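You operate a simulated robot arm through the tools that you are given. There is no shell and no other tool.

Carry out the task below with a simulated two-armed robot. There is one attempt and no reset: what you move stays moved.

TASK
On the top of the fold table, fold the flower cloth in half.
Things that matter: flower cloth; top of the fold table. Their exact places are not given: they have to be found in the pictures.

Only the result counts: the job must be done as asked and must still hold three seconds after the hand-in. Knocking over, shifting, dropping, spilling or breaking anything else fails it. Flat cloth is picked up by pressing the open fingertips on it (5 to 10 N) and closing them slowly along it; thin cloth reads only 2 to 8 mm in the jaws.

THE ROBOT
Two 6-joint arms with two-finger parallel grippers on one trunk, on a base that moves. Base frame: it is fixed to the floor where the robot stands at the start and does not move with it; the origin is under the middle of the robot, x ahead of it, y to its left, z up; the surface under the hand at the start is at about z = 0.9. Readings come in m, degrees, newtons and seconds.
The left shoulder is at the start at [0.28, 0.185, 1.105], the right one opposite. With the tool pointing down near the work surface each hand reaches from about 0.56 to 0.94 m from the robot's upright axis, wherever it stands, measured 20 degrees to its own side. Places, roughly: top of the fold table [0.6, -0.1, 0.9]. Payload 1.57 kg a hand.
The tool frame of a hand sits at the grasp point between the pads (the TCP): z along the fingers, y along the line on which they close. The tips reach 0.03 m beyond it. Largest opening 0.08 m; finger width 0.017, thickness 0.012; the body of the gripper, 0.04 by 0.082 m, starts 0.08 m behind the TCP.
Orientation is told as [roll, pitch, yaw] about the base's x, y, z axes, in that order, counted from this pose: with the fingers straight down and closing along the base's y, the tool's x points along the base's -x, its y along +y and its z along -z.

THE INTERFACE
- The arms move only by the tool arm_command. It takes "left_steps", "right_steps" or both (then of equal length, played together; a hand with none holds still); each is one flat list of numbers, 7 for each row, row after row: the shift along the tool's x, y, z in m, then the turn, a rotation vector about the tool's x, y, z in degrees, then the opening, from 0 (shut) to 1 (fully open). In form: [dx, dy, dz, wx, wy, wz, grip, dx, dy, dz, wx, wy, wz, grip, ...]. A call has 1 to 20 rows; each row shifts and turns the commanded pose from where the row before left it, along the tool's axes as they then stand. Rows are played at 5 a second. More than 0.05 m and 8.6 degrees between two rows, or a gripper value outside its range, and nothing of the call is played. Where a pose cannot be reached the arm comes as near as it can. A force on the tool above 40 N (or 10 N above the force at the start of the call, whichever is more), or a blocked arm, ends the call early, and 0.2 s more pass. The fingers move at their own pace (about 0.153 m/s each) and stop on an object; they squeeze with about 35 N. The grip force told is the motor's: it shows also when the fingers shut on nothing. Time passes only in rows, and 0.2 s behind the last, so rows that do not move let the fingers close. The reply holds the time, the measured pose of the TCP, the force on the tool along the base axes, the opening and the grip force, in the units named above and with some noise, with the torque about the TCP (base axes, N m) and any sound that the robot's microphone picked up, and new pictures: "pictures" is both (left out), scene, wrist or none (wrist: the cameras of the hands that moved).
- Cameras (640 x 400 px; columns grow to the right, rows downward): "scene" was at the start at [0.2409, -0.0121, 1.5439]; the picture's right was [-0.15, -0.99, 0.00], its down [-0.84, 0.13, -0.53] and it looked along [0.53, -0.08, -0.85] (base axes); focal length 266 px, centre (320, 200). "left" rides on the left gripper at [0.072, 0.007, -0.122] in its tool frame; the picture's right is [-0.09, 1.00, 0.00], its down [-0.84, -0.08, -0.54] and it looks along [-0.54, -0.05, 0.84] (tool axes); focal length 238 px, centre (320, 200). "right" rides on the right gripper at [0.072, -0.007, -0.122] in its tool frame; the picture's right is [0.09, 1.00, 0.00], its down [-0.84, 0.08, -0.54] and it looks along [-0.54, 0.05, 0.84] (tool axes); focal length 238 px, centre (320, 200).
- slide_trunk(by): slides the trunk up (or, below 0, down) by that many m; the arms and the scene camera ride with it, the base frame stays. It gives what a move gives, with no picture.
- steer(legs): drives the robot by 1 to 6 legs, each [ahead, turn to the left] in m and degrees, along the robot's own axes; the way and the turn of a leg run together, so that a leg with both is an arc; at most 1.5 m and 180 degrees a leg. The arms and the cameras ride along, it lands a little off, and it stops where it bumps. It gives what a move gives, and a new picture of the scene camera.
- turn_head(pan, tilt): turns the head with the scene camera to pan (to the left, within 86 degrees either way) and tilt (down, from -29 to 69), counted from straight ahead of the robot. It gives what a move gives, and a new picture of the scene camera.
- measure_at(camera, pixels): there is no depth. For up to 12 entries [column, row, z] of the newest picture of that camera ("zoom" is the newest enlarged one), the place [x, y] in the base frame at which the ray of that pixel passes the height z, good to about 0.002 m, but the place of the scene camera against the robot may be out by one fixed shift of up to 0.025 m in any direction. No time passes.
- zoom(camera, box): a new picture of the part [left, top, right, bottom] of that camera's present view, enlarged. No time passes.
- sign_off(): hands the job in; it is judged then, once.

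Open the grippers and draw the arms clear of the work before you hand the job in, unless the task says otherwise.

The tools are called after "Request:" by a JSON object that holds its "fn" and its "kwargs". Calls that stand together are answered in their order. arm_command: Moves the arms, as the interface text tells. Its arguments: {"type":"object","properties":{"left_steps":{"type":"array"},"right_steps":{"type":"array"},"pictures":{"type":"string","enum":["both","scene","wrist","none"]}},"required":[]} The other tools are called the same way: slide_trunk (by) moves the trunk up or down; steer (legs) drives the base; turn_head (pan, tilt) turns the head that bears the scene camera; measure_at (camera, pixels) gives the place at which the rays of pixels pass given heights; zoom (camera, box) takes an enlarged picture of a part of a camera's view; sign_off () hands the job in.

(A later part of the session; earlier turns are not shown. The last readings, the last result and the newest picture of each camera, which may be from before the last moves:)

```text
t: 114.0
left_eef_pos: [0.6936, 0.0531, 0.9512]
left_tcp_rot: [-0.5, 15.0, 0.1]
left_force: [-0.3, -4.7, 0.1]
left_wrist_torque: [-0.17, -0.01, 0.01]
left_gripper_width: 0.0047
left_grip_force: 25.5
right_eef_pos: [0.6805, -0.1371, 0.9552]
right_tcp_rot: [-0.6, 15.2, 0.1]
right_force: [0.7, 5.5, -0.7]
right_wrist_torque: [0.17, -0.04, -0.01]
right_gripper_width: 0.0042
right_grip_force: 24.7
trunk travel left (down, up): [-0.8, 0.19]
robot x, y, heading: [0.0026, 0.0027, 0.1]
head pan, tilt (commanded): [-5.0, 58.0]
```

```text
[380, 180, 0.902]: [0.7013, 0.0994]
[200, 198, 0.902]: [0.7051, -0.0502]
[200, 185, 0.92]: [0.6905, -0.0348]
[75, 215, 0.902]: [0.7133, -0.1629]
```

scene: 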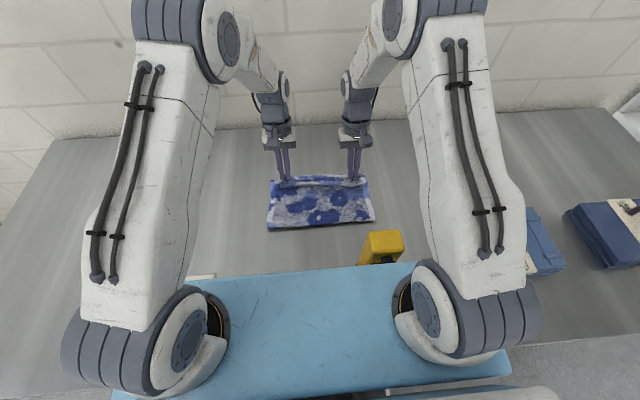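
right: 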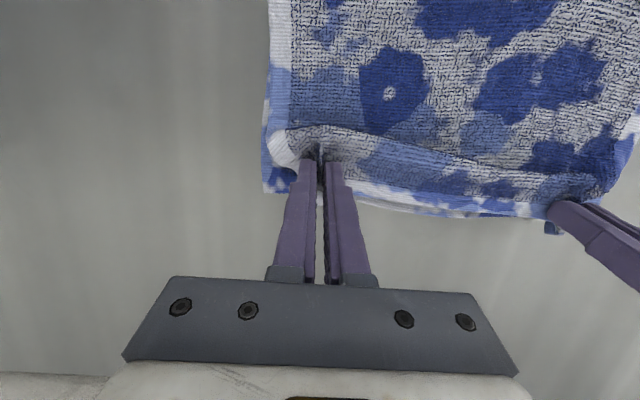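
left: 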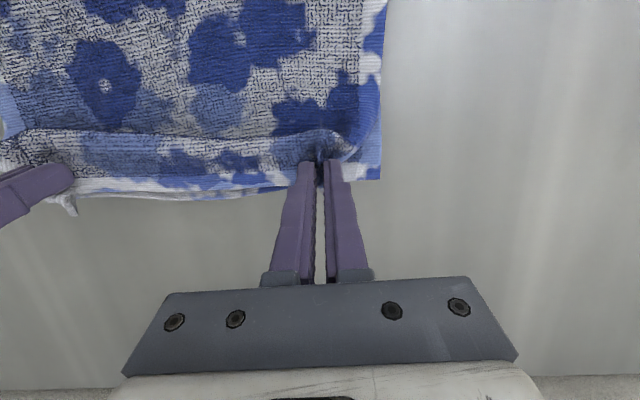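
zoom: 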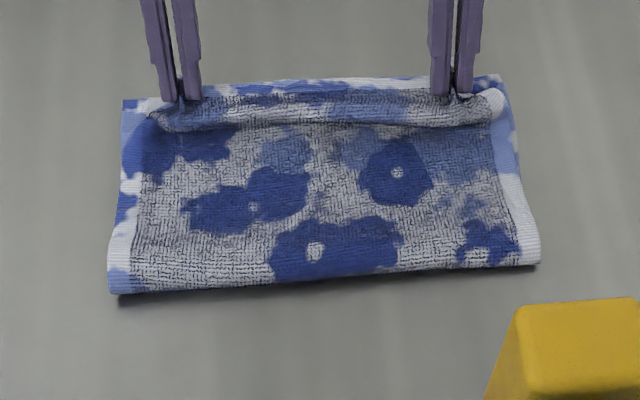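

The crease is at ≈0.54, so ~4 cm of slack sits in a hump by the hem. I swing back once more, lower (z≈1.01) and nearer so the crease lays at ≈0.52, and will then come over on a smaller arc.

Request:
{"fn": "arm_command", "kwargs": {"left_steps": [0.02108, 0, -0.00678, 0, 1, 0, 0, 0.02119, 0, -0.00641, 0, 1, 0, 0, 0.0213, 0, -0.00604, 0, 1, 0, 0, 0.0214, 0, -0.00566, 0, 1, 0, 0, 0.0215, 0, -0.00529, 0, 1, 0, 0, 0.01919, 0, 0.00166, 0, 1, 0, 0, 0.01915, 0, 0.002, 0, 1, 0, 0, 0.01912, 0, 0.00233, 0, 1, 0, 0, 0.01907, 0, 0.00267, 0, 1, 0, 0, 0.01902, 0, 0.00299, 0, 1, 0, 0], "right_steps": [0.01988, 0, -0.00718, 0, 1, 0, 0, 0.01999, 0, -0.00681, 0, 1, 0, 0, 0.0201, 0, -0.00644, 0, 1, 0, 0, 0.0202, 0, -0.00606, 0, 1, 0, 0, 0.0203, 0, -0.00569, 0, 1, 0, 0, 0.01799, 0, 0.00126, 0, 1, 0, 0, 0.01795, 0, 0.0016, 0, 1, 0, 0, 0.01792, 0, 0.00193, 0, 1, 0, 0, 0.01787, 0, 0.00227, 0, 1, 0, 0, 0.01782, 0, 0.00259, 0, 1, 0, 0], "pictures": "both"}}

```text
t: 116.2
left_eef_pos: [0.508, 0.0502, 1.0364]
left_tcp_rot: [-0.5, 25.0, 0.1]
left_force: [0.1, -3.2, 0.0]
left_wrist_torque: [-0.11, 0.0, 0.03]
left_gripper_width: 0.0047
left_grip_force: 25.5
right_eef_pos: [0.5067, -0.1382, 1.0387]
right_tcp_rot: [-0.8, 25.1, -0.1]
right_force: [-0.5, 4.0, -0.6]
right_wrist_torque: [0.14, -0.02, -0.03]
right_gripper_width: 0.0044
right_grip_force: 25.4
trunk travel left (down, up): [-0.8, 0.19]
robot x, y, heading: [-0.0016, -0.0009, -0.1]
head pan, tilt (commanded): [-5.0, 58.0]
```

scene: 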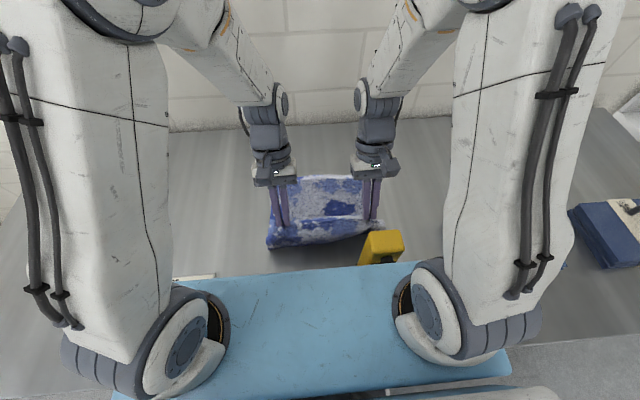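
right: 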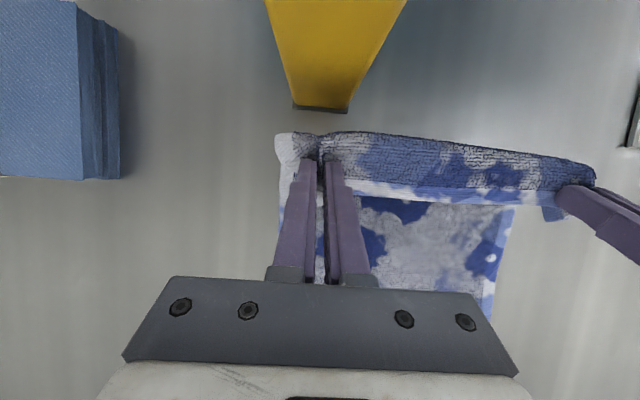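
left: 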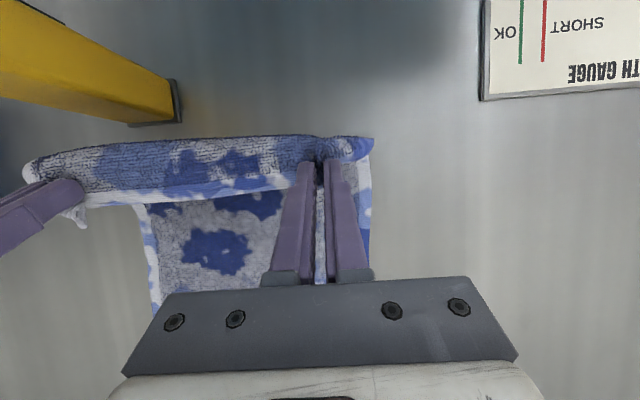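

Now the small-radius swing back over (r≈0.11–0.14 around x=0.52), then a low pull outward to tips x≈0.68 (left) / 0.67 (right).

Request:
{"fn": "arm_command", "kwargs": {"left_steps": [-0.01119, 0, -0.01504, 0, -1, 0, 0, -0.01441, 0, -0.01189, 0, -1, 0, 0, -0.0171, 0, -0.00834, 0, -1, 0, 0, -0.01891, 0, -0.00418, 0, -1, 0, 0, -0.01988, 0, -0.00067, 0, -1, 0, 0, -0.01972, 0, 0.00389, 0, -1, 0, 0, -0.01899, 0, 0.00753, 0, -1, 0, 0, -0.01586, 0, 0.00936, 0, -1, 0, 0, -0.01447, 0, 0.0121, 0, -1, 0, 0, -0.01115, 0, 0.01241, 0, -1, 0, 0, -0.00936, 0, 0.01405, 0, -1, 0, 0, -0.01074, 0, 0.00299, 0, -1, 0, 0, -0.01012, 0, 0.00156, 0, -1, 0, 0, 0, 0, 0, 0, 0, 0, 0], "right_steps": [-0.01119, 0, -0.01504, 0, -1, 0, 0, -0.01441, 0, -0.01189, 0, -1, 0, 0, -0.0171, 0, -0.00834, 0, -1, 0, 0, -0.01891, 0, -0.00418, 0, -1, 0, 0, -0.01988, 0, -0.00067, 0, -1, 0, 0, -0.01972, 0, 0.00389, 0, -1, 0, 0, -0.01899, 0, 0.00753, 0, -1, 0, 0, -0.01586, 0, 0.00936, 0, -1, 0, 0, -0.01447, 0, 0.0121, 0, -1, 0, 0, -0.01115, 0, 0.01241, 0, -1, 0, 0, -0.00936, 0, 0.01405, 0, -1, 0, 0, -0.00589, 0, 0.0042, 0, -1, 0, 0, -0.00622, 0, 0.00246, 0, -1, 0, 0, 0, 0, 0, 0, 0, 0, 0], "pictures": "both"}}

```text
t: 119.2
left_eef_pos: [0.6875, 0.051, 0.9482]
left_tcp_rot: [-0.5, 12.1, 0.2]
left_force: [-0.2, -4.4, 0.1]
left_wrist_torque: [-0.16, 0.04, -0.03]
left_gripper_width: 0.0049
left_grip_force: 25.1
right_eef_pos: [0.6765, -0.1363, 0.951]
right_tcp_rot: [-0.7, 12.1, 0.1]
right_force: [1.3, 4.4, 0.2]
right_wrist_torque: [0.15, 0.01, -0.03]
right_gripper_width: 0.0048
right_grip_force: 25.2
trunk travel left (down, up): [-0.8, 0.19]
robot x, y, heading: [0.0028, 0.0012, -0.1]
head pan, tilt (commanded): [-5.0, 58.0]
```

scene: 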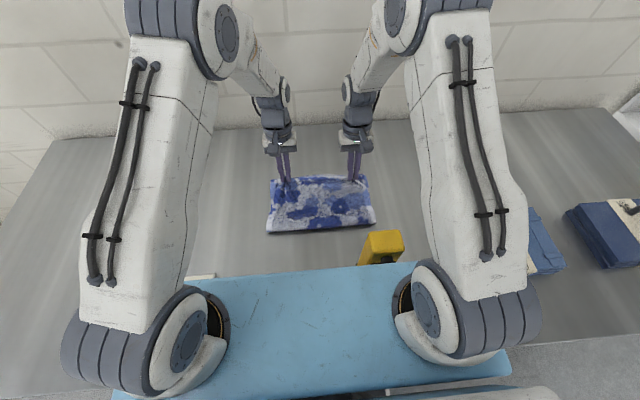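
right: 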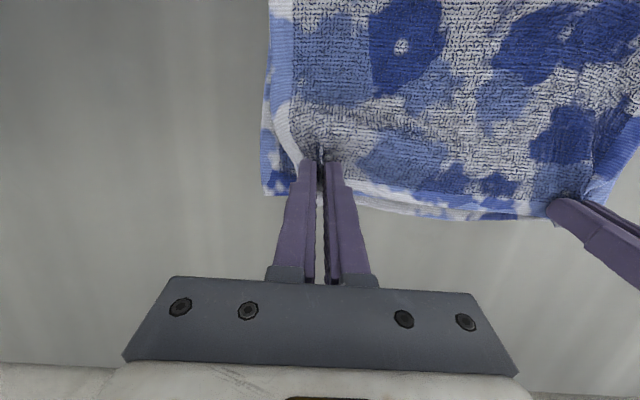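
left: 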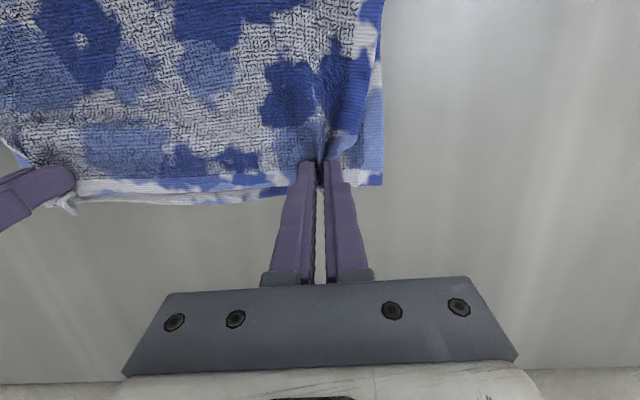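

This looks flatter. I zoom and measure crease, hem and far edge again.

Request:
{"fn": "zoom", "kwargs": {"camera": "scene", "box": [240, 160, 400, 250]}}

Request:
{"fn": "zoom", "kwargs": {"camera": "right", "box": [250, 100, 640, 260]}}

Request:
{"fn": "zoom", "kwargs": {"camera": "left", "box": [0, 100, 400, 260]}}

Request:
{"fn": "measure_at", "kwargs": {"camera": "scene", "pixels": [[267, 232, 0.905], [375, 223, 0.905], [320, 231, 0.905]]}}

Request:
{"fn": "measure_at", "kwargs": {"camera": "right", "pixels": [[263, 193, 0.902], [450, 217, 0.902], [450, 206, 0.912]]}}

Request:
{"fn": "measure_at", "kwargs": {"camera": "left", "pixels": [[382, 185, 0.902], [200, 204, 0.902], [200, 190, 0.912]]}}

```text
4.00 times, centred on (320, 205) of scene
```

zoom: 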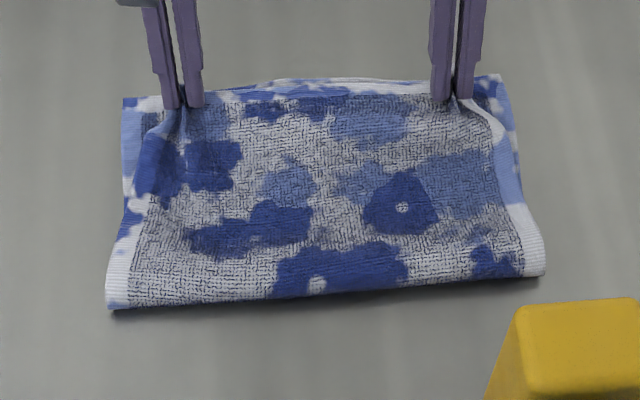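

```text
1.64 times, centred on (445, 180) of right
```

zoom: 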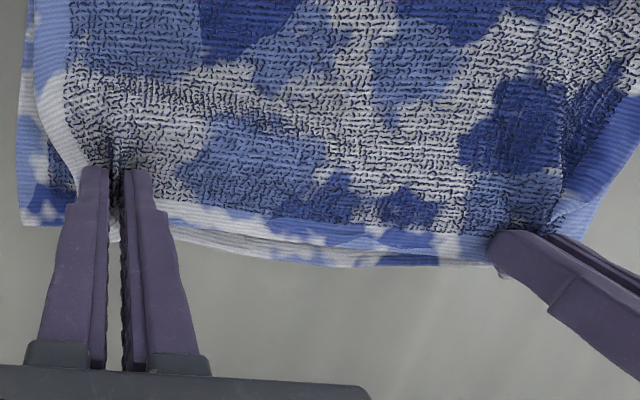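

```text
1.60 times, centred on (200, 180) of left
```

zoom: 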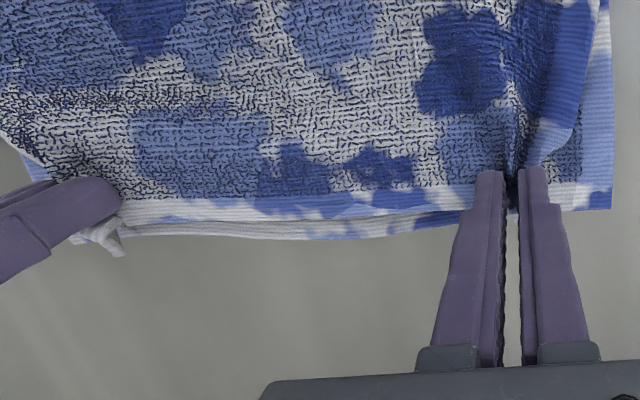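

```text
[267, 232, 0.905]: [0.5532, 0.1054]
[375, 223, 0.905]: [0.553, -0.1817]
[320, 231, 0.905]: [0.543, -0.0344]
```

```text
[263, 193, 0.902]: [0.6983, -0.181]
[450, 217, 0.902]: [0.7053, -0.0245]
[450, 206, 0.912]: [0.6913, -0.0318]
```

```text
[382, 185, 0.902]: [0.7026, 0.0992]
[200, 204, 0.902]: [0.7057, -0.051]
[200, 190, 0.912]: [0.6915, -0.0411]
```

Excellent: crease ≈0.52–0.53, far edge 0.70–0.705, hem ≈0.692, lying flat. I lower both to light contact with a 6 mm outward shift.

Request:
{"fn": "arm_command", "kwargs": {"left_steps": [-0.00265, 0, 0.00281, 0, 0, 0, 0, -0.00265, 0, 0.00281, 0, 0, 0, 0, -0.00265, 0, 0.00281, 0, 0, 0, 0, 0, 0, 0, 0, 0, 0, 0], "right_steps": [-0.00279, 0, 0.00349, 0, 0, 0, 0, -0.00279, 0, 0.00349, 0, 0, 0, 0, -0.00279, 0, 0.00349, 0, 0, 0, 0, 0, 0, 0, 0, 0, 0, 0], "pictures": "wrist"}}

```text
t: 120.2
left_eef_pos: [0.6919, 0.0512, 0.9402]
left_tcp_rot: [-0.4, 12.0, 0.1]
left_force: [-0.8, -4.1, 1.7]
left_wrist_torque: [-0.16, 0.05, 0.04]
left_gripper_width: 0.0045
left_grip_force: 24.6
right_eef_pos: [0.6826, -0.138, 0.9387]
right_tcp_rot: [-0.6, 12.1, 0.1]
right_force: [-0.6, 5.2, 2.8]
right_wrist_torque: [0.18, 0.06, -0.02]
right_gripper_width: 0.0045
right_grip_force: 24.9
trunk travel left (down, up): [-0.8, 0.19]
robot x, y, heading: [0.0028, 0.0009, -0.3]
head pan, tilt (commanded): [-5.0, 58.0]
```

right: 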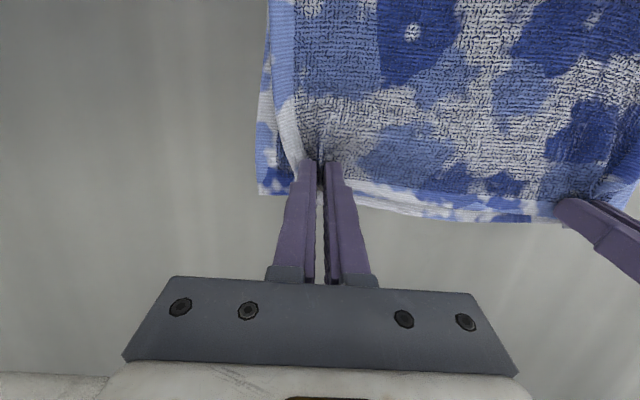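
left: 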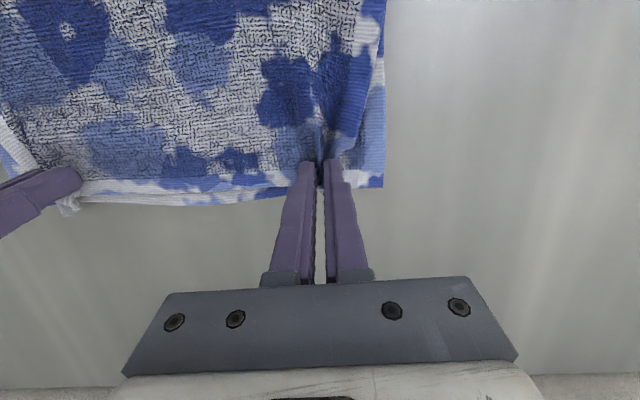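

Light contact (2–3 N). I open slowly while touching, so the pinched ridges spread flat.

Request:
{"fn": "arm_command", "kwargs": {"left_steps": [0, 0, 0, 0, 0, 0, 0.05, 0, 0, 0, 0, 0, 0, 0.1, 0, 0, 0, 0, 0, 0, 0.15, 0, 0, 0, 0, 0, 0, 0.2, 0, 0, 0, 0, 0, 0, 0.25, 0, 0, 0, 0, 0, 0, 0.3, 0, 0, 0, 0, 0, 0, 0.35, 0, 0, 0, 0, 0, 0, 0.4, 0, 0, 0, 0, 0, 0, 0.45], "right_steps": [0, 0, 0, 0, 0, 0, 0.05, 0, 0, 0, 0, 0, 0, 0.1, 0, 0, 0, 0, 0, 0, 0.15, 0, 0, 0, 0, 0, 0, 0.2, 0, 0, 0, 0, 0, 0, 0.25, 0, 0, 0, 0, 0, 0, 0.3, 0, 0, 0, 0, 0, 0, 0.35, 0, 0, 0, 0, 0, 0, 0.4, 0, 0, 0, 0, 0, 0, 0.45], "pictures": "wrist"}}

```text
t: 122.2
left_eef_pos: [0.692, 0.0518, 0.9387]
left_tcp_rot: [-0.6, 12.1, 0.1]
left_force: [0.1, 0.9, 1.6]
left_wrist_torque: [0.02, 0.01, 0.0]
left_gripper_width: 0.0357
left_grip_force: 0.0
right_eef_pos: [0.6823, -0.1373, 0.9377]
right_tcp_rot: [-0.7, 12.1, 0.1]
right_force: [0.0, -0.5, 2.1]
right_wrist_torque: [0.02, 0.03, 0.0]
right_gripper_width: 0.035
right_grip_force: 0.1
trunk travel left (down, up): [-0.8, 0.19]
robot x, y, heading: [-0.0017, 0.0055, -0.0]
head pan, tilt (commanded): [-5.0, 58.0]
```

right: 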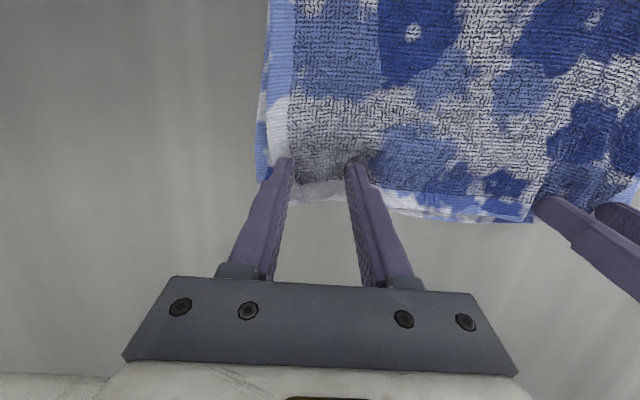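
left: 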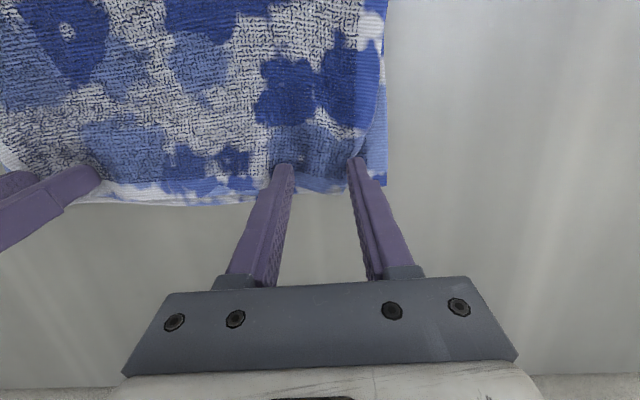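

Both released and the ridges spread out nicely. I raise both hands straight up 7 cm and look.

Request:
{"fn": "arm_command", "kwargs": {"left_steps": [0.0021, 0, -0.0098, 0, 0, 0, 0.45, 0.0042, 0, -0.0196, 0, 0, 0, 0.45, 0.0042, 0, -0.0196, 0, 0, 0, 0.45, 0.0042, 0, -0.0196, 0, 0, 0, 0.45, 0, 0, 0, 0, 0, 0, 0.45], "right_steps": [0.0021, 0, -0.0098, 0, 0, 0, 0.45, 0.0042, 0, -0.0196, 0, 0, 0, 0.45, 0.0042, 0, -0.0196, 0, 0, 0, 0.45, 0.0042, 0, -0.0196, 0, 0, 0, 0.45, 0, 0, 0, 0, 0, 0, 0.45], "pictures": "both"}}

Request:
{"fn": "zoom", "kwargs": {"camera": "scene", "box": [240, 160, 400, 250]}}

Request:
{"fn": "zoom", "kwargs": {"camera": "right", "box": [230, 0, 640, 260]}}

Request:
{"fn": "zoom", "kwargs": {"camera": "left", "box": [0, 0, 410, 260]}}

```text
t: 123.4
left_eef_pos: [0.6915, 0.0519, 1.0095]
left_tcp_rot: [-0.4, 12.1, 0.2]
left_force: [-0.6, 0.2, -0.1]
left_wrist_torque: [-0.04, -0.01, 0.0]
left_gripper_width: 0.0358
left_grip_force: 0.1
right_eef_pos: [0.6823, -0.1381, 1.0094]
right_tcp_rot: [-0.7, 12.0, 0.0]
right_force: [-0.6, -1.4, 0.3]
right_wrist_torque: [0.03, 0.03, -0.01]
right_gripper_width: 0.036
right_grip_force: 0.1
trunk travel left (down, up): [-0.8, 0.19]
robot x, y, heading: [-0.0011, -0.0012, 0.0]
head pan, tilt (commanded): [-5.0, 58.0]
```

scene: 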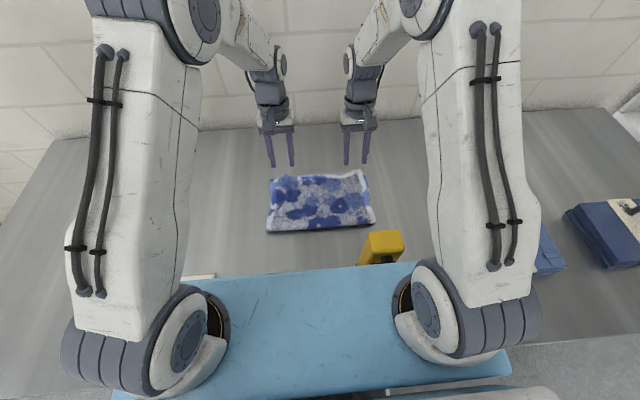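
right: 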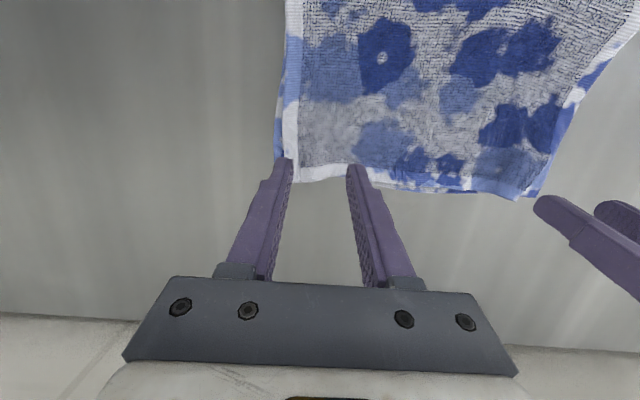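
left: 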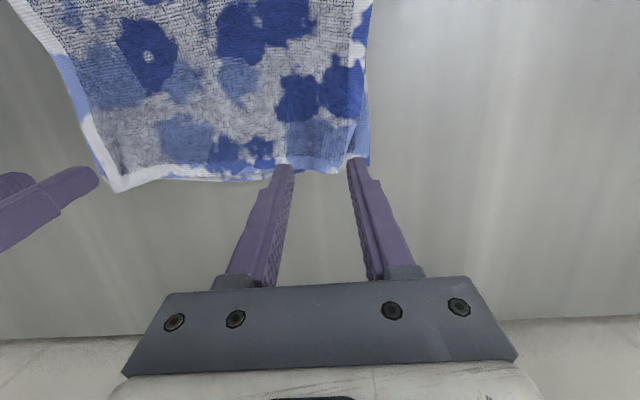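

```text
4.00 times, centred on (320, 205) of scene
```

zoom: 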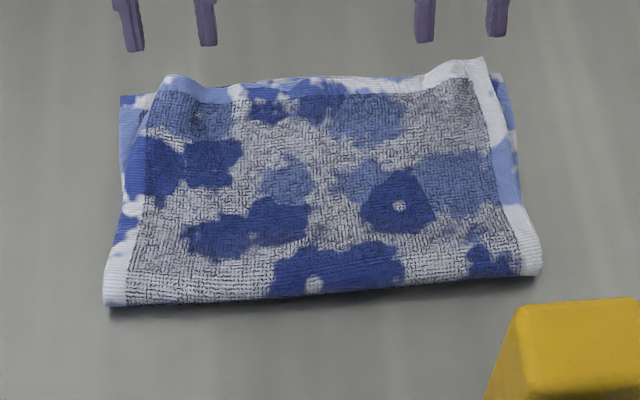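

```text
1.54 times, centred on (435, 130) of right
```

zoom: 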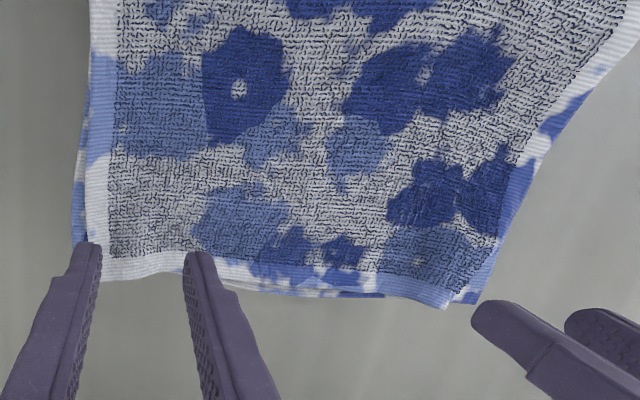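

```text
1.54 times, centred on (205, 130) of left
```

zoom: 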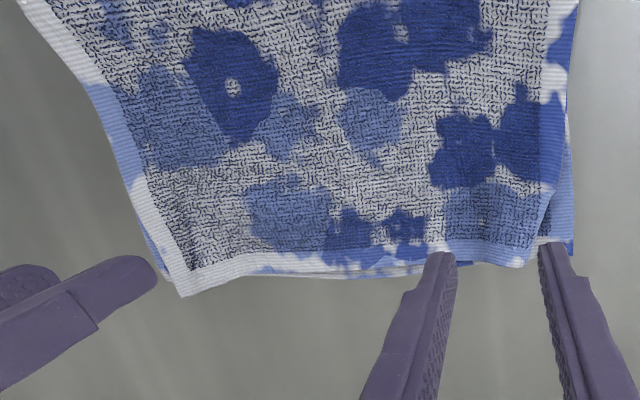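

The cloth is now neatly folded in half. I move both hands up and outward to clear the view and measure the alignment of the corners.

Request:
{"fn": "arm_command", "kwargs": {"left_steps": [0.0042, 0.02, -0.0196, 0, 0, 0, 0.45, 0.0042, 0.04, -0.0196, 0, 0, 0, 0.45, 0.0042, 0.04, -0.0196, 0, 0, 0, 0.45, 0, 0.04, 0, 0, 0, 0, 0.45, 0, 0.03, 0, 0, 0, 0, 0.45, 0, 0, 0, 0, 0, 0, 0.45], "right_steps": [0.0042, -0.02, -0.0196, 0, 0, 0, 0.45, 0.0042, -0.03, -0.0196, 0, 0, 0, 0.45, 0.0042, -0.03, -0.0196, 0, 0, 0, 0.45, 0, -0.03, 0, 0, 0, 0, 0.45, 0, -0.02, 0, 0, 0, 0, 0.45, 0, 0, 0, 0, 0, 0, 0.45], "pictures": "both"}}

Request:
{"fn": "zoom", "kwargs": {"camera": "scene", "box": [250, 160, 390, 245]}}

Request:
{"fn": "zoom", "kwargs": {"camera": "right", "box": [300, 0, 640, 220]}}

Request:
{"fn": "zoom", "kwargs": {"camera": "left", "box": [0, 0, 340, 220]}}

```text
t: 124.8
left_eef_pos: [0.6896, 0.2254, 1.0671]
left_tcp_rot: [-0.4, 12.2, 0.2]
left_force: [0.3, -0.2, 0.5]
left_wrist_torque: [-0.02, -0.01, 0.0]
left_gripper_width: 0.0359
left_grip_force: 0.0
right_eef_pos: [0.6835, -0.2674, 1.0706]
right_tcp_rot: [-0.7, 12.1, 0.2]
right_force: [0.8, -0.2, -0.3]
right_wrist_torque: [0.05, -0.01, 0.01]
right_gripper_width: 0.0359
right_grip_force: 0.0
trunk travel left (down, up): [-0.8, 0.19]
robot x, y, heading: [0.0009, -0.0016, -0.1]
head pan, tilt (commanded): [-5.0, 58.0]
```

scene: 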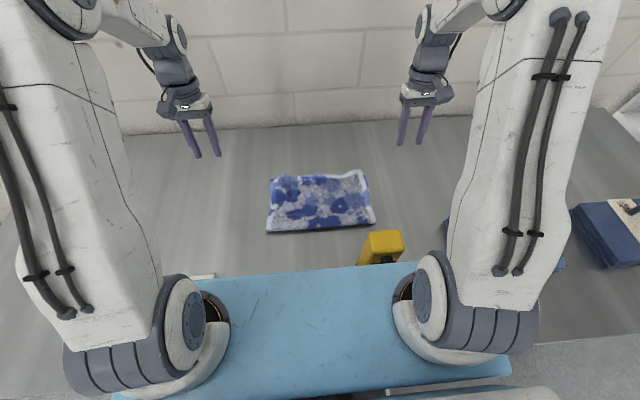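
right: 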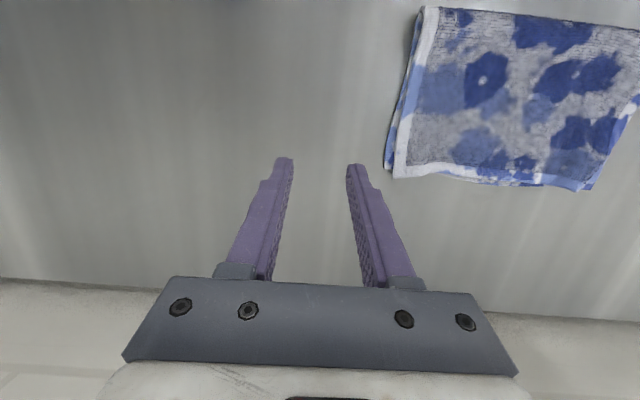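
left: 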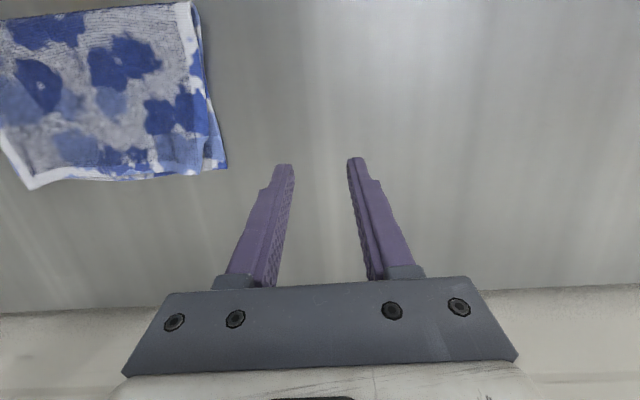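

```text
4.57 times, centred on (320, 202) of scene
```

zoom: 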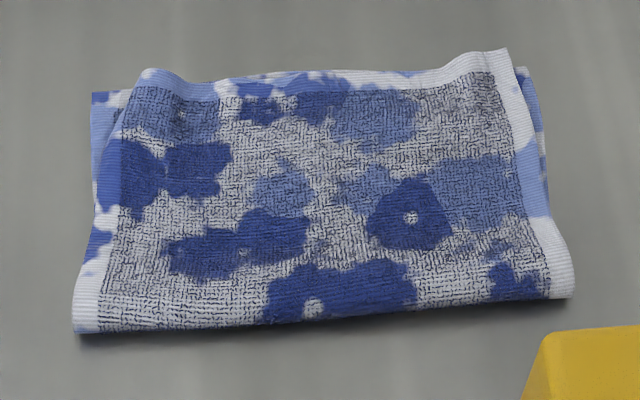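

```text
1.82 times, centred on (470, 110) of right
```

zoom: 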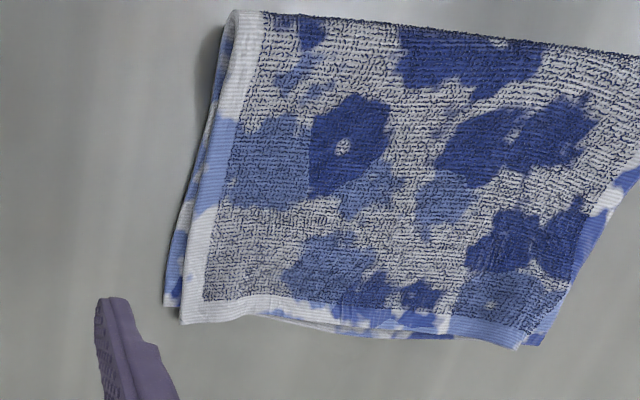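

```text
1.82 times, centred on (170, 110) of left
```

zoom: 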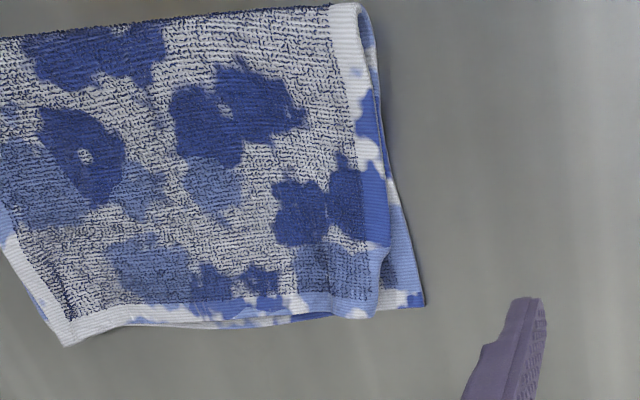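

I measure the corner alignment from both wrist views.

Request:
{"fn": "measure_at", "kwargs": {"camera": "right", "pixels": [[394, 177, 0.906], [385, 166, 0.902], [580, 191, 0.906], [594, 188, 0.902], [421, 7, 0.908]]}}

Request:
{"fn": "measure_at", "kwargs": {"camera": "left", "pixels": [[202, 174, 0.906], [227, 167, 0.902], [34, 190, 0.906], [190, 2, 0.908]]}}

Request:
{"fn": "measure_at", "kwargs": {"camera": "scene", "pixels": [[267, 232, 0.905], [375, 223, 0.905], [320, 230, 0.905]]}}

```text
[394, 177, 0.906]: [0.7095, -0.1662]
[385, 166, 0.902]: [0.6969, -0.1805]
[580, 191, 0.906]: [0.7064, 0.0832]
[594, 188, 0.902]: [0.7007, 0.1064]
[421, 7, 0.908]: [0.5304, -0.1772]
```

```text
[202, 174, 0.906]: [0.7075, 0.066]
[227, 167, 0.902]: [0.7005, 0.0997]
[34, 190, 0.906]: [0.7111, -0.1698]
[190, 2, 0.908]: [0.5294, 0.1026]
```

```text
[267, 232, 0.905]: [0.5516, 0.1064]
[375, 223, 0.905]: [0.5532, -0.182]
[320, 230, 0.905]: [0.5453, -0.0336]
```

Right corner: upper (0.710, −0.167) vs lower (0.697, −0.181); left: upper ≈(0.706, 0.071, raised ~1 cm) vs lower (0.7005, 0.100). The left corner has a leftover ridge; I zoom in on it to smooth it out.

Request:
{"fn": "zoom", "kwargs": {"camera": "left", "box": [110, 80, 250, 200]}}

Request:
{"fn": "zoom", "kwargs": {"camera": "scene", "box": [262, 165, 322, 205]}}

```text
3.33 times, centred on (180, 140) of left
```

zoom: 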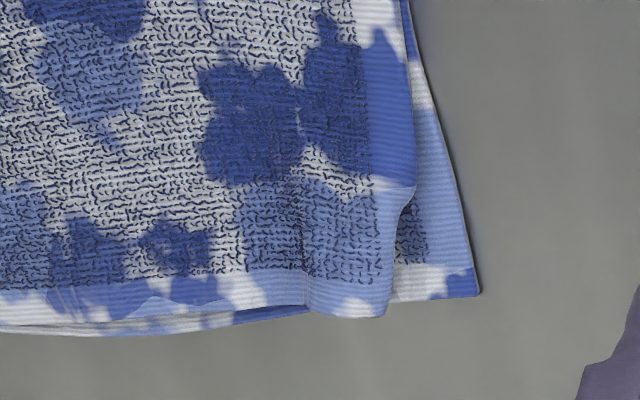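

```text
10.00 times, centred on (292, 185) of scene
```

zoom: 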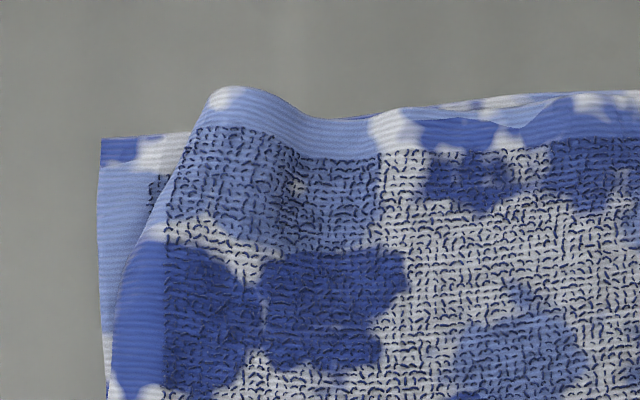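

The leftover hump lies between y≈0.045 and 0.072 at the left end of the hem. I'll press lightly on its middle with closed left fingers and then open them, to spread it flat. First I move above it.

Request:
{"fn": "arm_command", "kwargs": {"left_steps": [-0.00262, -0.0335, -0.00057, 0, 0, 0, 0, -0.00262, -0.0335, -0.00057, 0, 0, 0, 0, -0.00262, -0.0335, -0.00057, 0, 0, 0, 0, -0.00262, -0.0335, -0.00057, 0, 0, 0, 0, -0.00262, -0.0335, -0.00057, 0, 0, 0, 0, -0.00452, 0, 0.02092, 0, 0, 0, 0, -0.00452, 0, 0.02092, 0, 0, 0, 0, -0.00452, 0, 0.02092, 0, 0, 0, 0, -0.00452, 0, 0.02092, 0, 0, 0, 0, -0.00452, 0, 0.02092, 0, 0, 0, 0, 0, 0, 0, 0, 0, 0, 0], "pictures": "wrist"}}

Request:
{"fn": "zoom", "kwargs": {"camera": "left", "box": [220, 80, 420, 220]}}

```text
t: 127.2
left_eef_pos: [0.7058, 0.0544, 0.9628]
left_tcp_rot: [-0.6, 12.1, 0.2]
left_force: [0.5, 0.8, 0.5]
left_wrist_torque: [0.04, 0.0, 0.02]
left_gripper_width: 0.0
left_grip_force: 21.3
right_eef_pos: [0.6839, -0.2672, 1.0695]
right_tcp_rot: [-0.7, 12.1, 0.1]
right_force: [0.4, 0.1, 0.2]
right_wrist_torque: [-0.01, 0.03, -0.05]
right_gripper_width: 0.036
right_grip_force: 0.1
trunk travel left (down, up): [-0.8, 0.19]
robot x, y, heading: [-0.0044, 0.0005, 0.0]
head pan, tilt (commanded): [-5.0, 58.0]
```

left: 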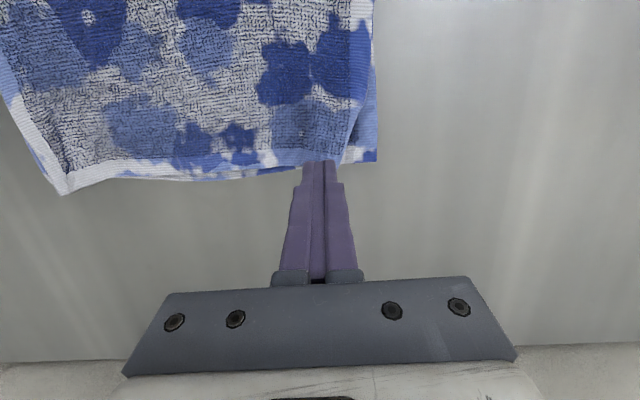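

```text
2.86 times, centred on (320, 150) of left
```

zoom: 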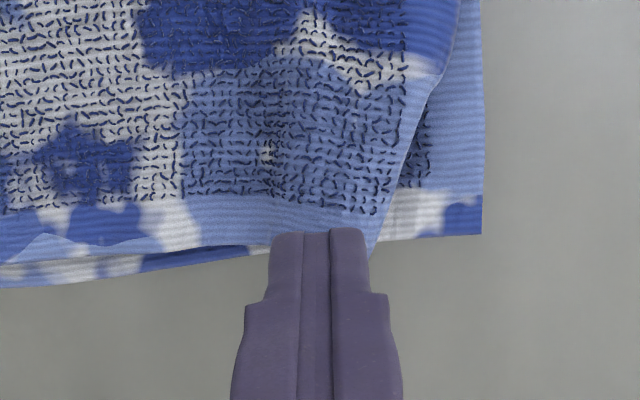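

The tips are at the very hem; I step back 12 mm, and lower 20 mm onto the hump.

Request:
{"fn": "arm_command", "kwargs": {"left_steps": [0.00587, 0.0015, 0.00125, 0, 0, 0, 0, 0.00587, 0.0015, 0.00125, 0, 0, 0, 0, -0.00104, 0, 0.00489, 0, 0, 0, 0, -0.00104, 0, 0.00489, 0, 0, 0, 0, -0.00104, 0, 0.00489, 0, 0, 0, 0, -0.00104, 0, 0.00489, 0, 0, 0, 0, 0, 0, 0, 0, 0, 0, 0], "pictures": "wrist"}}

```text
t: 128.8
left_eef_pos: [0.6933, 0.0582, 0.942]
left_tcp_rot: [-0.5, 12.0, 0.2]
left_force: [0.0, -0.5, 0.9]
left_wrist_torque: [-0.03, 0.0, 0.02]
left_gripper_width: 0.0001
left_grip_force: 21.8
right_eef_pos: [0.6829, -0.2661, 1.0706]
right_tcp_rot: [-0.6, 12.1, 0.1]
right_force: [0.3, 0.4, -0.6]
right_wrist_torque: [-0.02, -0.01, 0.0]
right_gripper_width: 0.0362
right_grip_force: 0.0
trunk travel left (down, up): [-0.8, 0.19]
robot x, y, heading: [-0.0019, -0.0003, 0.2]
head pan, tilt (commanded): [-5.0, 58.0]
```

left: 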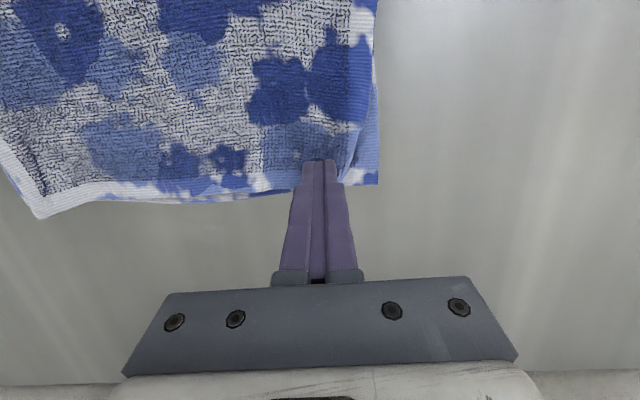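

Now I lower 3 mm more to a light press and open slowly to spread the hump, with a small +y drift.

Request:
{"fn": "arm_command", "kwargs": {"left_steps": [-0.00042, 0, 0.00196, 0, 0, 0, 0, -0.00021, 0, 0.00098, 0, 0, 0, 0, 0, 0, 0, 0, 0, 0, 0, 0, 0.001, 0, 0, 0, 0, 0.08, 0, 0.001, 0, 0, 0, 0, 0.16, 0, 0.001, 0, 0, 0, 0, 0.24, 0, 0.001, 0, 0, 0, 0, 0.32, 0, 0.001, 0, 0, 0, 0, 0.4, 0, 0.001, 0, 0, 0, 0, 0.48, 0, 0.001, 0, 0, 0, 0, 0.56, 0, 0, 0, 0, 0, 0, 0.56], "pictures": "wrist"}}

Request:
{"fn": "zoom", "kwargs": {"camera": "left", "box": [220, 80, 420, 220]}}

```text
t: 131.2
left_eef_pos: [0.6939, 0.0637, 0.94]
left_tcp_rot: [-0.4, 12.0, 0.2]
left_force: [-0.5, -0.9, 0.3]
left_wrist_torque: [-0.01, 0.0, 0.03]
left_gripper_width: 0.044
left_grip_force: 0.1
right_eef_pos: [0.6839, -0.2664, 1.0706]
right_tcp_rot: [-0.7, 12.0, 0.1]
right_force: [0.8, 0.0, 0.3]
right_wrist_torque: [0.04, -0.03, 0.0]
right_gripper_width: 0.0361
right_grip_force: 0.0
trunk travel left (down, up): [-0.8, 0.19]
robot x, y, heading: [-0.0003, -0.0024, -0.1]
head pan, tilt (commanded): [-5.0, 58.0]
```

left: 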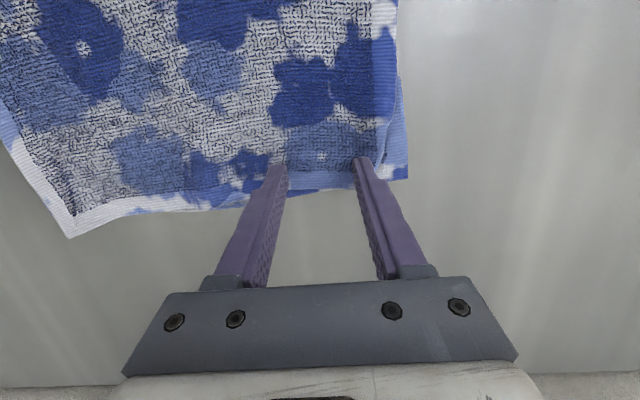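

```text
2.86 times, centred on (320, 150) of left
```

zoom: 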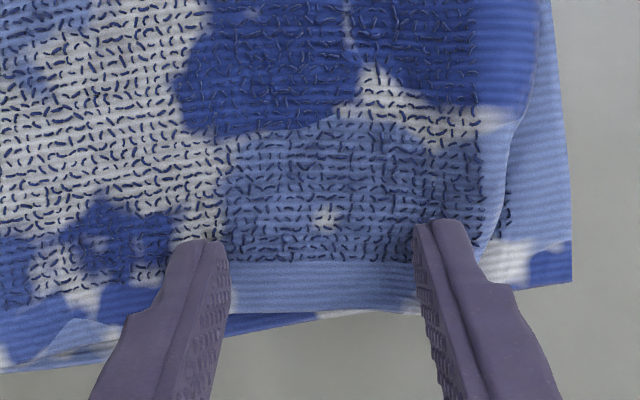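

The hump spread flat. I raise the left hand and measure again.

Request:
{"fn": "arm_command", "kwargs": {"left_steps": [0.0021, 0, -0.0098, 0, 0, 0, 0.56, 0.0042, 0, -0.0196, 0, 0, 0, 0.56, 0.0042, 0.01, -0.0196, 0, 0, 0, 0.56, 0.0042, 0.04, -0.0196, 0, 0, 0, 0.56, 0, 0.04, 0, 0, 0, 0, 0.56, 0, 0.03, 0, 0, 0, 0, 0.56, 0, 0, 0, 0, 0, 0, 0.56], "pictures": "both"}}

Request:
{"fn": "zoom", "kwargs": {"camera": "left", "box": [0, 0, 340, 220]}}

Request:
{"fn": "zoom", "kwargs": {"camera": "scene", "box": [250, 160, 390, 245]}}

```text
t: 132.8
left_eef_pos: [0.6924, 0.1855, 1.0112]
left_tcp_rot: [-0.5, 12.1, 0.1]
left_force: [0.5, -0.1, 0.3]
left_wrist_torque: [0.02, 0.05, 0.01]
left_gripper_width: 0.045
left_grip_force: 0.1
right_eef_pos: [0.6837, -0.2657, 1.0698]
right_tcp_rot: [-0.8, 12.1, 0.0]
right_force: [-0.1, 0.3, 0.3]
right_wrist_torque: [-0.02, 0.02, -0.01]
right_gripper_width: 0.0361
right_grip_force: 0.0
trunk travel left (down, up): [-0.8, 0.19]
robot x, y, heading: [0.0019, -0.0028, 0.0]
head pan, tilt (commanded): [-5.0, 58.0]
```

scene: 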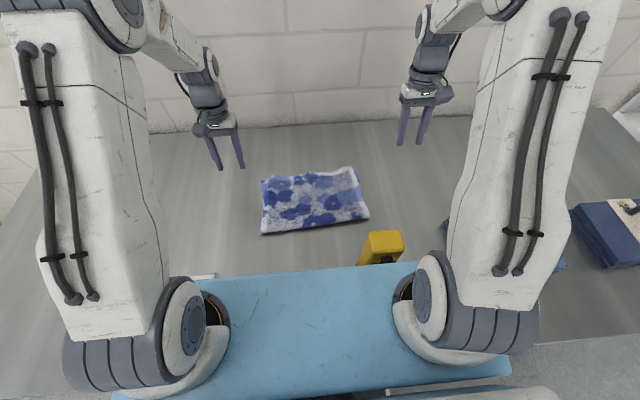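
left: 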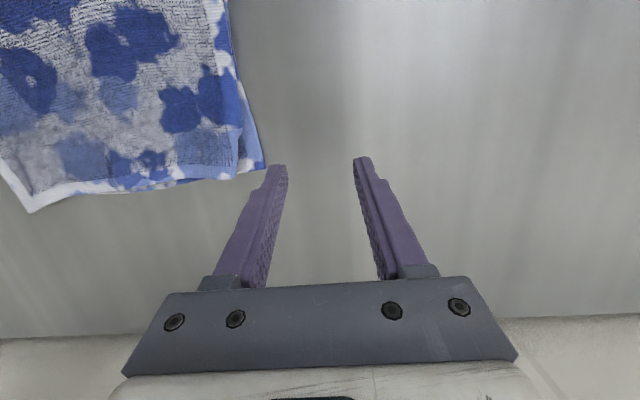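

```text
1.82 times, centred on (170, 110) of left
```

zoom: 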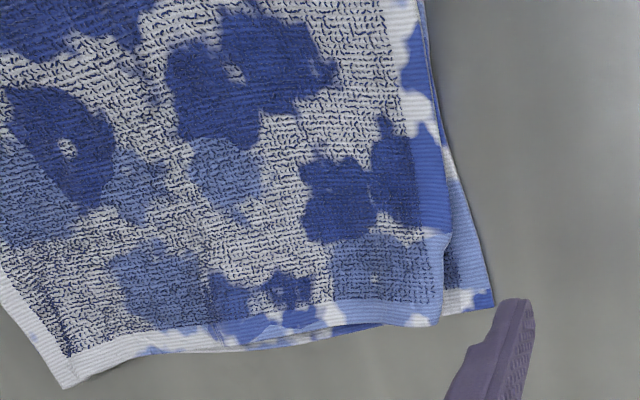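

```text
4.57 times, centred on (320, 202) of scene
```

zoom: 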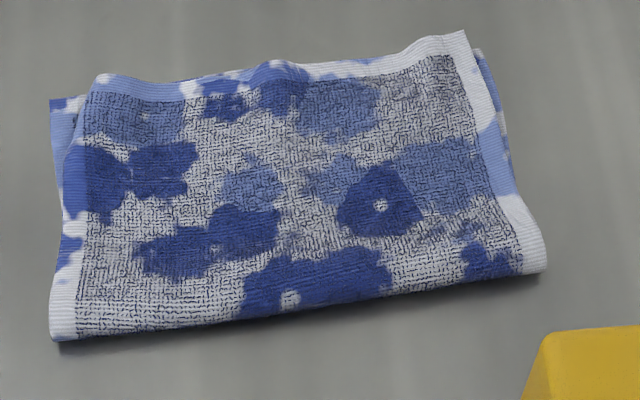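

The whole cloth slid a little to the left but stayed folded. I measure the left corner offsets again.

Request:
{"fn": "measure_at", "kwargs": {"camera": "left", "pixels": [[235, 179, 0.906], [265, 166, 0.902], [32, 212, 0.906]]}}

Request:
{"fn": "zoom", "kwargs": {"camera": "right", "box": [380, 0, 640, 220]}}

Request:
{"fn": "zoom", "kwargs": {"camera": "left", "box": [150, 80, 290, 200]}}

```text
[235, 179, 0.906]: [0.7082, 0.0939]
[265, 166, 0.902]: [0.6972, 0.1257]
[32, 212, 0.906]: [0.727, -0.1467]
```

```text
1.82 times, centred on (510, 110) of right
```

zoom: 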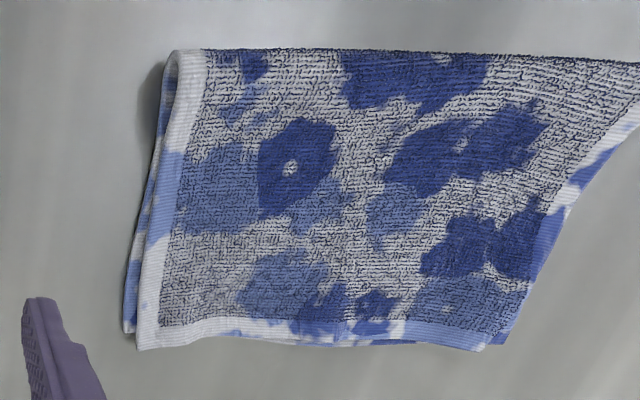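

```text
3.33 times, centred on (220, 140) of left
```

zoom: 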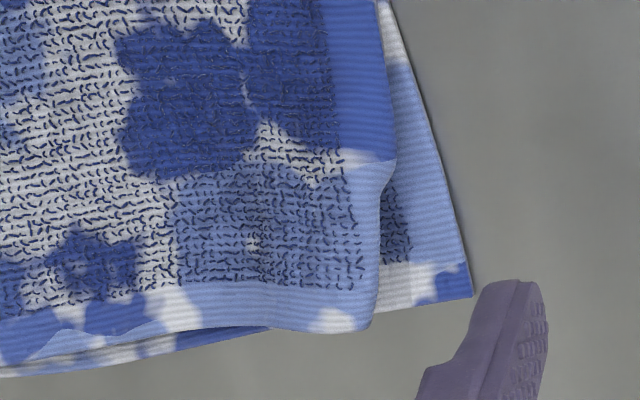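

About 3 cm of the upper left edge is still gathered in the hump. I'll pin the middle with the right hand and draw the left corner outward with light pressure. First the right hand goes to (0.655, −0.03).

Request:
{"fn": "arm_command", "kwargs": {"right_steps": [0.0047, 0.0393, 0.001, 0, 0, 0, 0.45, 0.0047, 0.0393, 0.001, 0, 0, 0, 0.45, 0.0047, 0.0393, 0.001, 0, 0, 0, 0.45, 0.0047, 0.0393, 0.001, 0, 0, 0, 0.45, 0.0047, 0.0393, 0.001, 0, 0, 0, 0.45, 0.0047, 0.0393, 0.001, 0, 0, 0, 0.45, -0.00447, 0, 0.02103, 0, 0, 0, 0.45, -0.00447, 0, 0.02103, 0, 0, 0, 0.45, -0.00447, 0, 0.02103, 0, 0, 0, 0.45, -0.00447, 0, 0.02103, 0, 0, 0, 0.45, -0.00447, 0, 0.02103, 0, 0, 0, 0.45, 0, 0, 0, 0, 0, 0, 0.45], "pictures": "both"}}

```text
t: 135.4
left_eef_pos: [0.6928, 0.1858, 1.0099]
left_tcp_rot: [-0.5, 12.1, 0.2]
left_force: [0.0, 0.7, -0.1]
left_wrist_torque: [0.01, -0.02, 0.0]
left_gripper_width: 0.0448
left_grip_force: 0.1
right_eef_pos: [0.6546, -0.034, 0.9593]
right_tcp_rot: [-0.7, 12.1, 0.1]
right_force: [-0.7, -0.5, 0.4]
right_wrist_torque: [-0.01, -0.03, -0.03]
right_gripper_width: 0.036
right_grip_force: 0.0
trunk travel left (down, up): [-0.8, 0.19]
robot x, y, heading: [0.0, 0.002, -0.3]
head pan, tilt (commanded): [-5.0, 58.0]
```

scene: 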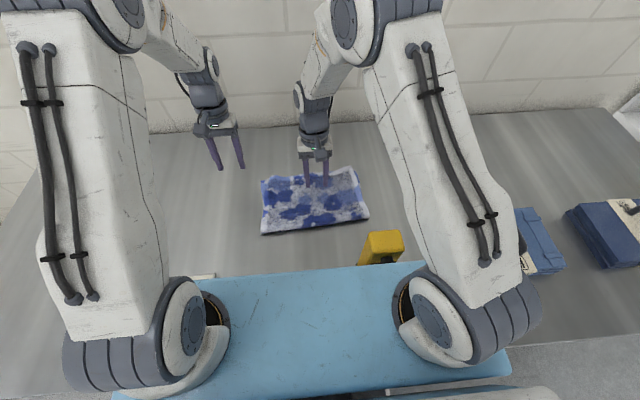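
right: 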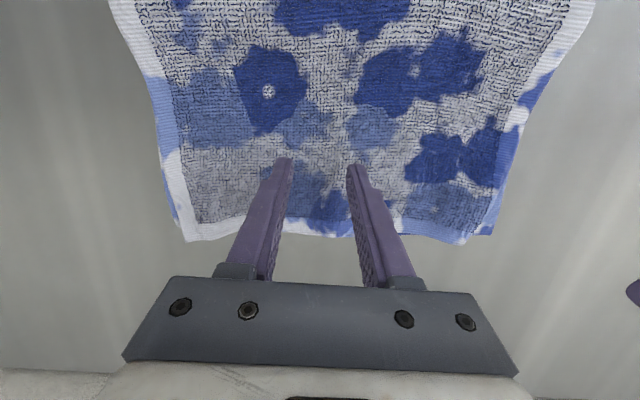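

The right is over the middle. I lower it to pin and bring the closed left fingers above the left hump at (0.69, 0.08).

Request:
{"fn": "arm_command", "kwargs": {"left_steps": [0.0006, -0.0265, 0.0001, 0, 0, 0, 0, 0.0006, -0.0265, 0.0001, 0, 0, 0, 0, 0.0006, -0.0265, 0.0001, 0, 0, 0, 0, 0.0006, -0.0265, 0.0001, 0, 0, 0, 0, -0.00416, 0, 0.01956, 0, 0, 0, 0, -0.00416, 0, 0.01956, 0, 0, 0, 0, 0, 0, 0, 0, 0, 0, 0], "right_steps": [-0.00104, 0, 0.00489, 0, 0, 0, 0.45, -0.00104, 0, 0.00489, 0, 0, 0, 0.45, -0.00104, 0, 0.00489, 0, 0, 0, 0.45, -0.00104, 0, 0.00489, 0, 0, 0, 0.45, -0.00042, 0, 0.00196, 0, 0, 0, 0.45, 0, 0, 0, 0, 0, 0, 0.45, 0, 0, 0, 0, 0, 0, 0.45], "pictures": "wrist"}}

```text
t: 137.0
left_eef_pos: [0.69, 0.0773, 0.9692]
left_tcp_rot: [-0.4, 12.2, 0.2]
left_force: [-0.1, 0.0, 0.0]
left_wrist_torque: [0.05, 0.02, 0.0]
left_gripper_width: 0.0001
left_grip_force: 21.0
right_eef_pos: [0.6541, -0.0325, 0.9404]
right_tcp_rot: [-0.7, 12.1, 0.1]
right_force: [-0.5, -0.6, 0.4]
right_wrist_torque: [0.01, 0.0, 0.01]
right_gripper_width: 0.0358
right_grip_force: 0.1
trunk travel left (down, up): [-0.8, 0.19]
robot x, y, heading: [0.0032, -0.0001, 0.0]
head pan, tilt (commanded): [-5.0, 58.0]
```

right: 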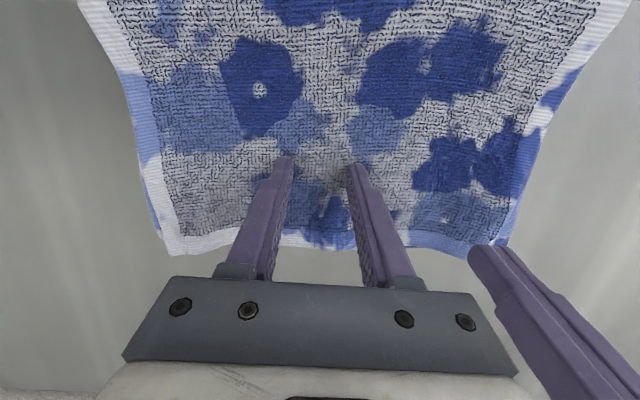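
left: 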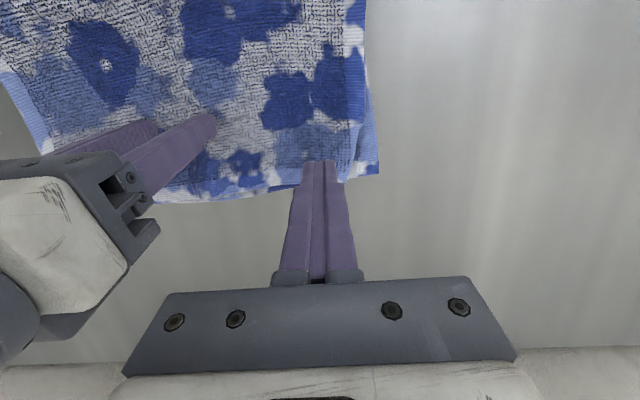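

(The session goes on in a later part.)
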